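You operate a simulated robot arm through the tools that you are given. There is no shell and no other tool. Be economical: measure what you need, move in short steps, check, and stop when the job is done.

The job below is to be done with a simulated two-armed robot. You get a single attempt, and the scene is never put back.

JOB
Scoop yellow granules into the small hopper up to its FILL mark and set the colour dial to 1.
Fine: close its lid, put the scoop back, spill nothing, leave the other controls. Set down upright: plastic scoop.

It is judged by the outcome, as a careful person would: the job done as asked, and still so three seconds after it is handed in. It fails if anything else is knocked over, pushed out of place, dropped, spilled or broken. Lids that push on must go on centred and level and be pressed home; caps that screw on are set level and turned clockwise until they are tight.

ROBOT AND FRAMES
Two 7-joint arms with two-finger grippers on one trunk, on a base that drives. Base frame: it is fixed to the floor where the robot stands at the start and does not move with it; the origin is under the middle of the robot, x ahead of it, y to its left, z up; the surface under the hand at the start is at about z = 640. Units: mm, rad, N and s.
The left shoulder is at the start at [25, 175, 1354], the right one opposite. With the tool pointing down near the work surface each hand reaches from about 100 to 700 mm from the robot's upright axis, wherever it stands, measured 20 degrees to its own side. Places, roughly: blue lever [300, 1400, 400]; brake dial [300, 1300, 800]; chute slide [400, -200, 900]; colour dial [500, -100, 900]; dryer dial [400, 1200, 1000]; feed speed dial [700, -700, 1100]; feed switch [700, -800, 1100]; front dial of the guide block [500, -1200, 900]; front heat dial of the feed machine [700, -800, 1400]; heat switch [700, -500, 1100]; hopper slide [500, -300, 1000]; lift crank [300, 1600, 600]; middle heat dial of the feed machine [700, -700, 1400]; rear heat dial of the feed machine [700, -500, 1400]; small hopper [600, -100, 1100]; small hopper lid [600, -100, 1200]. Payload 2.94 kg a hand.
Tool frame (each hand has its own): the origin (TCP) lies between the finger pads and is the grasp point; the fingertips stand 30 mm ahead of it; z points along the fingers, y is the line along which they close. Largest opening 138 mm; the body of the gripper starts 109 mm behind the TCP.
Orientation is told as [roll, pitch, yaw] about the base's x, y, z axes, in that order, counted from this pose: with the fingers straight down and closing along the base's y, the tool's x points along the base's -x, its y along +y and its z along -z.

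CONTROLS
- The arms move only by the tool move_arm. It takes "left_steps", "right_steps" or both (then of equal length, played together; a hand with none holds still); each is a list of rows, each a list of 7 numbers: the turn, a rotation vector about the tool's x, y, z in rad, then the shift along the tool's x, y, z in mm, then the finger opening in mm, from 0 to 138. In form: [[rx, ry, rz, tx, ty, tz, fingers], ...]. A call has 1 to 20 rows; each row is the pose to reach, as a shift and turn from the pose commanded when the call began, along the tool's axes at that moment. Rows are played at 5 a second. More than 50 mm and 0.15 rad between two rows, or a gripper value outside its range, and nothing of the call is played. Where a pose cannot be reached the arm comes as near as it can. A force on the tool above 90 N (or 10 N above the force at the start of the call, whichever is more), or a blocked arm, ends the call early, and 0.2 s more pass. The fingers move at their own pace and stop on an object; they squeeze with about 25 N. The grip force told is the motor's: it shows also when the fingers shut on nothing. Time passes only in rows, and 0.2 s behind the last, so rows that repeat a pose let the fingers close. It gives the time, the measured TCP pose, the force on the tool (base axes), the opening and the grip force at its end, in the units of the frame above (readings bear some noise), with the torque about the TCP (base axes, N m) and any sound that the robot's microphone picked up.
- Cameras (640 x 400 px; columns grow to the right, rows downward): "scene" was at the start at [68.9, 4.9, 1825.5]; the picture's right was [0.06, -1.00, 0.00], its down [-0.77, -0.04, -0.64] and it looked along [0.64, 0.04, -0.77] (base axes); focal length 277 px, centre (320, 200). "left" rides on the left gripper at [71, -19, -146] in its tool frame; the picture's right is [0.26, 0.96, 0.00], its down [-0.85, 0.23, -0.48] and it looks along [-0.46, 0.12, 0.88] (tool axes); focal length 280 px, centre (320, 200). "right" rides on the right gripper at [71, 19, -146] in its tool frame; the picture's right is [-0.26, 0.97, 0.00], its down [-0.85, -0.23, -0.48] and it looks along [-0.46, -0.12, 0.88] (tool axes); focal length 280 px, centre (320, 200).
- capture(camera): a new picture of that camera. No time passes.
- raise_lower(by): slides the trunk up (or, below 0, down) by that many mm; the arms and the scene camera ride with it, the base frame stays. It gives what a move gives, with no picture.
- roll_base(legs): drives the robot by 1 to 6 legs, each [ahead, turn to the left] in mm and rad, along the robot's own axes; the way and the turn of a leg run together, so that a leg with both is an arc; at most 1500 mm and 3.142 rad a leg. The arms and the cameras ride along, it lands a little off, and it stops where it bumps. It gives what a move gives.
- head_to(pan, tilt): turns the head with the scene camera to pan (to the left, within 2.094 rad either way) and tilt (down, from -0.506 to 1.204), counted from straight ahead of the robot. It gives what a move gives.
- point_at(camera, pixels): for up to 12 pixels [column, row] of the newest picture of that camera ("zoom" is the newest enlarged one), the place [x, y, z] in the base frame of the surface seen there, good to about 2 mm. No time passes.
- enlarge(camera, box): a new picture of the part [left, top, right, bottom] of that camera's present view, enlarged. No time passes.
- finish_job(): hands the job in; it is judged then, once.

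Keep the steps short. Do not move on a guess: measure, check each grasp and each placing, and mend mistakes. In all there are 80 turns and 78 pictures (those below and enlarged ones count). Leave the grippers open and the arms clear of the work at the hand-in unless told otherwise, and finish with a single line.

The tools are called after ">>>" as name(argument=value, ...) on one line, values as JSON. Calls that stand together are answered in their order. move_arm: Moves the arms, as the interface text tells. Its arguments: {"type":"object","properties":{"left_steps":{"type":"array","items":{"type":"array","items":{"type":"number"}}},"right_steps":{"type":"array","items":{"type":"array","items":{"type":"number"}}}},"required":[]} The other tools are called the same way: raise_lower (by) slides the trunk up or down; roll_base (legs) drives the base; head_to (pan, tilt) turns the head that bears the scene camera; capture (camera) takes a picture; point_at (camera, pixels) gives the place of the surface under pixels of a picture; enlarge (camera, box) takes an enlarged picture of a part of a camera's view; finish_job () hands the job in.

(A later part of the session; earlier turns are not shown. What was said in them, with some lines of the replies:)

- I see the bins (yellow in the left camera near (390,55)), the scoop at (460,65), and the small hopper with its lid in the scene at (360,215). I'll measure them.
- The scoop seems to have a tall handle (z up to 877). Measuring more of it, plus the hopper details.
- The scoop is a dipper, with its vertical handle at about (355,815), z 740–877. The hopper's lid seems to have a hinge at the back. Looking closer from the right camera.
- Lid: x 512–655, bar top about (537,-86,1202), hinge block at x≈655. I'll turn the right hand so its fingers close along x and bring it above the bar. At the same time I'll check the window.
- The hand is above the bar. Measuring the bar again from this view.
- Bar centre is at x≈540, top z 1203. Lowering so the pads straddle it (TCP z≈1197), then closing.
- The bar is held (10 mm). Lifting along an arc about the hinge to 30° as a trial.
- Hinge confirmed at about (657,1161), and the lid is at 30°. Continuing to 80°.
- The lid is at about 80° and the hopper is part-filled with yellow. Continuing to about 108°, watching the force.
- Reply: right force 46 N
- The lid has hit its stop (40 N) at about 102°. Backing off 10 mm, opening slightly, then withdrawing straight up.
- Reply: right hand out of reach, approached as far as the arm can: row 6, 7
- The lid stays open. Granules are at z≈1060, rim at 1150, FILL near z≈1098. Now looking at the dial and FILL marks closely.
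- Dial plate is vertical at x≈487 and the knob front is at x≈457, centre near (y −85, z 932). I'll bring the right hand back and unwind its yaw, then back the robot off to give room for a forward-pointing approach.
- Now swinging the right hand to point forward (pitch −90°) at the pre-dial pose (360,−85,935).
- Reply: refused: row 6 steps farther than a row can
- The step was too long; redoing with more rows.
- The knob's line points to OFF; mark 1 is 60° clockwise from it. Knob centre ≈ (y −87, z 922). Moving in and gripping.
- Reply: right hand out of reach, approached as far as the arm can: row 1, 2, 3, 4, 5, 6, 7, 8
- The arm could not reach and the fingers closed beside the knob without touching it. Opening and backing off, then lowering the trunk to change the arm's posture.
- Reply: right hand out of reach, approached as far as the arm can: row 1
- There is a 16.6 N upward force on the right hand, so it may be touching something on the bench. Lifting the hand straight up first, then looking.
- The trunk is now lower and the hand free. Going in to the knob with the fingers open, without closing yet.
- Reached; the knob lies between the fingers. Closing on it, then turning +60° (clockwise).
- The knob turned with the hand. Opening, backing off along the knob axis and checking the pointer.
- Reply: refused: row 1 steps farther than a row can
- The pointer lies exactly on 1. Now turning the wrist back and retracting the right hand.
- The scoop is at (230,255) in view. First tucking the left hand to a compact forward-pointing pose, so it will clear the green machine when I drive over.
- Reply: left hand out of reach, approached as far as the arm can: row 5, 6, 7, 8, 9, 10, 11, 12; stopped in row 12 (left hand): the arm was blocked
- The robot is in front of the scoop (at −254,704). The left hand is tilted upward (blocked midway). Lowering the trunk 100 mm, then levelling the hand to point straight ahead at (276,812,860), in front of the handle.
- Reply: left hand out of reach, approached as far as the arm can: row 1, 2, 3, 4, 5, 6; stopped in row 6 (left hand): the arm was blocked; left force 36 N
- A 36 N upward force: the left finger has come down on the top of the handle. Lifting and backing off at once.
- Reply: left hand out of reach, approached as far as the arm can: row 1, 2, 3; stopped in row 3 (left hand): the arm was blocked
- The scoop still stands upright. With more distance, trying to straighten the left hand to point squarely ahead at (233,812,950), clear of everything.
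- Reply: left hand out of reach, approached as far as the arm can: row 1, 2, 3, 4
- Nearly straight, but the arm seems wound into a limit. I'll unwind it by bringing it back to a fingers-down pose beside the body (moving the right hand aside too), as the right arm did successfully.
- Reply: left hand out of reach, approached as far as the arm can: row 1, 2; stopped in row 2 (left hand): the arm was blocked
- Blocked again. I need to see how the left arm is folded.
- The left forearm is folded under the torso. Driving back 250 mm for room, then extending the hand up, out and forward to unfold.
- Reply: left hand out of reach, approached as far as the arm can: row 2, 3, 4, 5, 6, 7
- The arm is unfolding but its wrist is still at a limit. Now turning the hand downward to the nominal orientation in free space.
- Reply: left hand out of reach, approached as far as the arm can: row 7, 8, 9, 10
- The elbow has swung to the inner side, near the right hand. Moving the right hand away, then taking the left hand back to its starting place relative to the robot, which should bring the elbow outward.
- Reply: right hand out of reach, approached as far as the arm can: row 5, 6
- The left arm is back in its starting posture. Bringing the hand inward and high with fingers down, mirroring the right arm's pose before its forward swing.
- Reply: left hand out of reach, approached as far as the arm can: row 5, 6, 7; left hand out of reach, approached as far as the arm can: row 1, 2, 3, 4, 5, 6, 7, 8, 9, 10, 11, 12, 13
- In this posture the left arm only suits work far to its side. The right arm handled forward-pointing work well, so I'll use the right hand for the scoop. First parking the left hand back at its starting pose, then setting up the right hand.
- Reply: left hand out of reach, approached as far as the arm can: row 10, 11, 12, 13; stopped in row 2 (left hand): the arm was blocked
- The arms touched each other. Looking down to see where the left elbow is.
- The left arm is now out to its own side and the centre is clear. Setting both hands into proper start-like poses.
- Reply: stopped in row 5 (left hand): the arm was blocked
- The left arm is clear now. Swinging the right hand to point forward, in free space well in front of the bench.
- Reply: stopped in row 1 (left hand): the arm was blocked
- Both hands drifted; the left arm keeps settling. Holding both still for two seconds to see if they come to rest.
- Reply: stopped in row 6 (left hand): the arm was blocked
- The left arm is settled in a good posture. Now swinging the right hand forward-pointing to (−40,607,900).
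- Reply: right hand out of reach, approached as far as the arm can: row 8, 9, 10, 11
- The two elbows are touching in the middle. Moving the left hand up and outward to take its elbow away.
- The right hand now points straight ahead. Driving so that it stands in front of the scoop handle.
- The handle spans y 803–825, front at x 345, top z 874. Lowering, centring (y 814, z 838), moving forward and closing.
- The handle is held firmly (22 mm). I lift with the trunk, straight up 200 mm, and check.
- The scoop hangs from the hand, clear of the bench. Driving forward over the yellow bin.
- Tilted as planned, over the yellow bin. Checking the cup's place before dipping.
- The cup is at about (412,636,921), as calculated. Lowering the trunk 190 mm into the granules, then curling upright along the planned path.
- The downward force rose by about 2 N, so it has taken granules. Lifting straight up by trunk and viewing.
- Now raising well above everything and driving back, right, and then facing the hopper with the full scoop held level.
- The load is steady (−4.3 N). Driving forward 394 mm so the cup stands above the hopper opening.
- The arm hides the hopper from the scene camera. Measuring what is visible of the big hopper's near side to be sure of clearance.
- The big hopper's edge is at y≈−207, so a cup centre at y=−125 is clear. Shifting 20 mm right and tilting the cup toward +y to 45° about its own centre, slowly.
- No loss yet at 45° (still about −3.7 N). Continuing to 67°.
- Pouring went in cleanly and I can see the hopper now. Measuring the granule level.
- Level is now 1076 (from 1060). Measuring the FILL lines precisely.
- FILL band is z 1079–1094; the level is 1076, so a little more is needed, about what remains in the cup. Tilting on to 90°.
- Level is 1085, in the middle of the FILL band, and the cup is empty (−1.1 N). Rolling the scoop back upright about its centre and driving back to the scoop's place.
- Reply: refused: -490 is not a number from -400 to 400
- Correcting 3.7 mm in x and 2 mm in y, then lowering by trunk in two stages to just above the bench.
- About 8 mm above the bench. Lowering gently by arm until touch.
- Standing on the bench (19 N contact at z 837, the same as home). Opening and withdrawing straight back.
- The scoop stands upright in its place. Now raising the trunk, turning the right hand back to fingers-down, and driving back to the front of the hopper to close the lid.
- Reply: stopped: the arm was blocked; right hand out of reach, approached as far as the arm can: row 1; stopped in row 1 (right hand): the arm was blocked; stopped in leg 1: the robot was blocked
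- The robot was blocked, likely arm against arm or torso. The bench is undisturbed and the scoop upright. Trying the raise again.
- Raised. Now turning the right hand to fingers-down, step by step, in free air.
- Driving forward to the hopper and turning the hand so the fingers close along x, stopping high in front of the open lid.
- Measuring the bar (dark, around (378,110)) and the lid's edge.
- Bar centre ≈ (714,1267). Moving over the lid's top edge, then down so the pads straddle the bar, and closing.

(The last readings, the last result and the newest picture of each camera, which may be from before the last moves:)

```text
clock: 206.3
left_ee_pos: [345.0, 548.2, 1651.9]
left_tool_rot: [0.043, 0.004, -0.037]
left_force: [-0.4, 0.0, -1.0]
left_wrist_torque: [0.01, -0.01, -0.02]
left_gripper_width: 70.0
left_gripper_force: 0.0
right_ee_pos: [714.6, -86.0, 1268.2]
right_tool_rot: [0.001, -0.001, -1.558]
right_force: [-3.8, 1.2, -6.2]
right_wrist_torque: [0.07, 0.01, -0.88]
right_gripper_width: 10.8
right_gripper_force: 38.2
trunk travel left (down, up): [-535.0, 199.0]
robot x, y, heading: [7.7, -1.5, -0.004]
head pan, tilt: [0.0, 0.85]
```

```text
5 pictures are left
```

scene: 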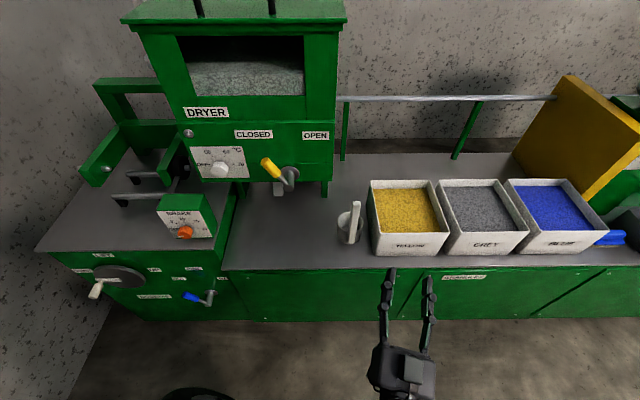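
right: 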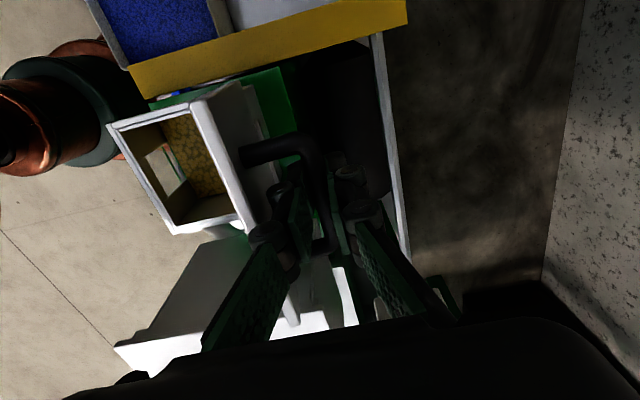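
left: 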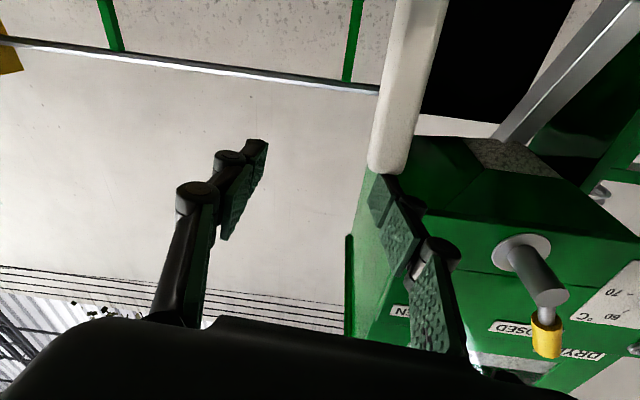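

Bar held. Swinging the lid closed along the reverse arc.

>>> move_arm(right_steps=[[0, 0, 0, 0, -9.5, -4.7, 0], [0, 0, 0, 0, -19.5, -8.5, 0], [0, 0, 0, 0, -29.8, -11.5, 0], [0, 0, 0, 0.5, -40.2, -13.5, 0], [0, 0, 0, 0.6, -50.8, -14.6, 0], [0, 0, 0, 0.7, -61.4, -14.8, 0], [0, 0, 0, 1, -72, -14, 0], [0, 0, 0, 1, -82.5, -12.3, 0], [0, 0, 0, 1, -92.9, -9.7, 0], [0, 0, 0, 1.2, -102.9, -6.3, 0], [0, 0, 0, 1.3, -112.6, -2, 0], [0, 0, 0, 1.5, -121.9, 3.2, 0], [0, 0, 0, 1.6, -130.8, 9.1, 0], [0, 0, 0, 1.7, -139, 15.8, 0], [0, 0, 0, 1.8, -146.7, 23.2, 0], [0, 0, 0, 1.9, -153.7, 31.3, 0], [0, 0, 0, 2, -159.9, 39.9, 0], [0, 0, 0, 2, -165.4, 49, 0], [0, 0, 0, 2, -170, 58.8, 0], [0, 0, 0, 2, -173.8, 67.5, 0]])

>>> capture(camera="right")

```text
clock: 210.5
left_ee_pos: [345.2, 549.1, 1651.4]
left_tool_rot: [0.044, 0.003, -0.037]
left_force: [-0.7, -0.8, 0.3]
left_wrist_torque: [-0.01, -0.01, -0.01]
left_gripper_width: 69.8
left_gripper_force: 0.0
right_ee_pos: [540.7, -84.9, 1201.8]
right_tool_rot: [0.0, 0.001, -1.556]
right_force: [2.2, -0.2, -1.8]
right_wrist_torque: [0.4, -0.01, -0.68]
right_gripper_width: 10.3
right_gripper_force: 37.9
trunk travel left (down, up): [-535.0, 199.0]
robot x, y, heading: [4.6, -0.8, -0.006]
head pan, tilt: [0.0, 0.85]
```

```text
4 pictures are left
```

right: 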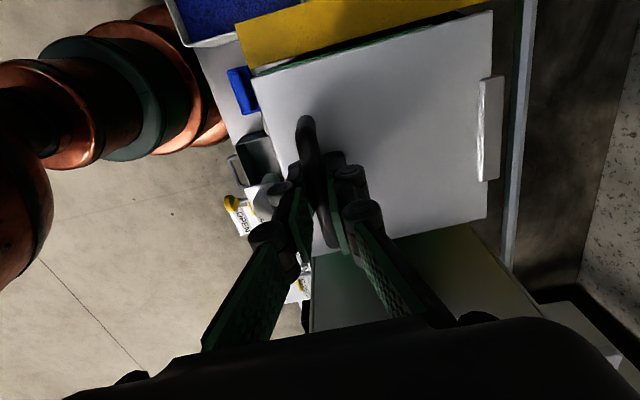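

Almost closed (about 4 mm to go). Pressing down gently until it seats.

>>> move_arm(right_steps=[[0, 0, 0, 0, -1, 2.5, 0], [0, 0, 0, 0, -2, 5, 0], [0, 0, 0, 0, -2, 7, 0], [0, 0, 0, 0, -2, 7, 0]])

>>> point_at(camera="right", pixels=[[260, 90], [262, 110], [300, 250], [485, 20], [350, 80], [480, 210], [275, 130]])

```text
clock: 211.5
left_ee_pos: [344.5, 549.7, 1653.6]
left_tool_rot: [0.045, 0.002, -0.036]
left_force: [-0.1, 0.1, -0.4]
left_wrist_torque: [0.03, -0.01, 0.03]
left_gripper_width: 70.1
left_gripper_force: 0.1
right_ee_pos: [539.1, -86.7, 1196.2]
right_tool_rot: [0.004, 0.003, -1.56]
right_force: [9.6, -2.2, 26.1]
right_wrist_torque: [-0.15, -0.03, -0.69]
right_gripper_width: 10.5
right_gripper_force: 37.7
trunk travel left (down, up): [-535.0, 199.0]
robot x, y, heading: [9.9, -0.6, 0.002]
head pan, tilt: [0.0, 0.85]
```

```text
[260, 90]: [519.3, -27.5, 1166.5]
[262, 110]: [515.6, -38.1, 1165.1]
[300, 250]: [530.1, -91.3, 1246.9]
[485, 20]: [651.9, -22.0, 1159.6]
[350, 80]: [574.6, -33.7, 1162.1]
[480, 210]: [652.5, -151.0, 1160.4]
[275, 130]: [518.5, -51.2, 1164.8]
```

Seated (26 N reaction, bar back at z≈1196). Releasing, lifting straight up and withdrawing.

>>> move_arm(right_steps=[[0, 0, 0, 0, 0, -2, 10], [0, 0, 0, 0, 0, -2, 30], [0, 0, 0, 0, 0, -2, 45], [0, 0, 0, 0, 0, -2, 50], [0, 0, 0, 0, 0, -40, 50], [0, 0, 0, 0, 0, -85, 50], [0, 0, 0, 0, 0, -130, 60], [0, 0, 0, 0, -30, -165, 80], [0, 0, 0, 0, -70, -190, 100], [0, 0, 0, 0, -110, -200, 100]])

>>> roll_base(legs=[[-200, 0]])

>>> head_to(pan=0.3, tilt=0.75)

>>> capture(camera="scene")

```text
clock: 213.7
left_ee_pos: [344.5, 548.8, 1652.6]
left_tool_rot: [0.043, 0.002, -0.036]
left_force: [-0.2, 0.4, 0.3]
left_wrist_torque: [-0.02, -0.03, 0.02]
left_gripper_width: 70.0
left_gripper_force: 0.1
right_ee_pos: [427.1, -86.8, 1394.5]
right_tool_rot: [0.002, 0.001, -1.557]
right_force: [-0.5, -0.7, 0.4]
right_wrist_torque: [-0.02, -0.03, -0.01]
right_gripper_width: 100.0
right_gripper_force: 0.0
trunk travel left (down, up): [-535.0, 199.0]
robot x, y, heading: [5.5, 0.0, -0.003]
head pan, tilt: [0.0, 0.85]
```

```text
clock: 215.2
left_ee_pos: [146.9, 550.4, 1651.0]
left_tool_rot: [0.042, 0.005, -0.036]
left_force: [-0.6, 1.0, -1.0]
left_wrist_torque: [-0.06, 0.07, -0.01]
left_gripper_width: 70.2
left_gripper_force: 0.1
right_ee_pos: [229.7, -86.3, 1393.2]
right_tool_rot: [0.002, 0.003, -1.557]
right_force: [-0.6, -0.3, -1.1]
right_wrist_torque: [-0.02, 0.06, 0.03]
right_gripper_width: 100.1
right_gripper_force: 0.1
trunk travel left (down, up): [-535.0, 199.0]
robot x, y, heading: [-191.2, 2.9, -0.004]
head pan, tilt: [0.0, 0.85]
```

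```text
clock: 216.1
left_ee_pos: [144.7, 549.0, 1652.4]
left_tool_rot: [0.044, 0.004, -0.037]
left_force: [0.2, 0.6, -0.4]
left_wrist_torque: [-0.02, -0.02, -0.01]
left_gripper_width: 69.9
left_gripper_force: 0.0
right_ee_pos: [228.5, -85.3, 1394.1]
right_tool_rot: [0.002, 0.002, -1.557]
right_force: [-1.0, 0.1, -0.8]
right_wrist_torque: [0.01, -0.04, -0.03]
right_gripper_width: 100.4
right_gripper_force: 0.0
trunk travel left (down, up): [-535.0, 199.0]
robot x, y, heading: [-192.9, 1.2, -0.002]
head pan, tilt: [0.3, 0.75]
```

```text
3 pictures are left
```

scene: 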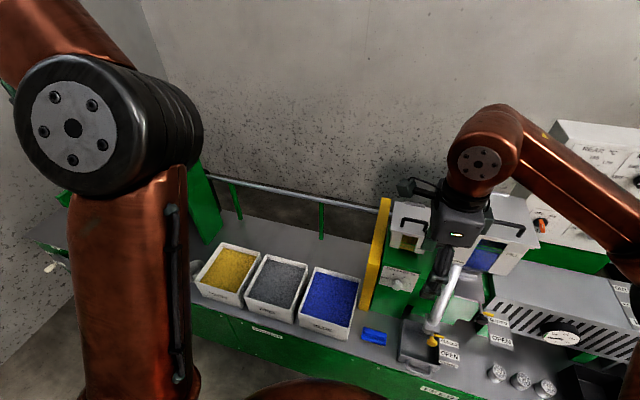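

One last close look at the hopper lid, window and dial.

>>> enlarge(camera="scene", box=[350, 190, 470, 360])

>>> point_at(camera="zoom", pixels=[[230, 40], [250, 60], [260, 30], [275, 55]])

```text
2.35 times, centred on (410, 275) of scene
```

zoom: 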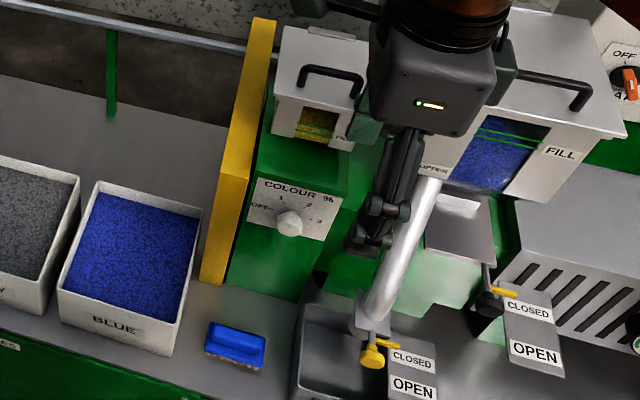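

```text
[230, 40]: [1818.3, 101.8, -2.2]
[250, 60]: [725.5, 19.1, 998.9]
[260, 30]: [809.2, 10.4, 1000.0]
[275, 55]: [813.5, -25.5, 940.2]
```

The lid is shut, the dial is at 1, the scoop is back upright, and nothing is spilled. Both hands are open and clear, so I'm handing in.

>>> finish_job()

```text
The job is handed in.
```

The small hopper is filled with yellow granules to its FILL mark, its lid is closed, the colour dial is at 1, the plastic scoop is back upright in its place, and I saw no spills.
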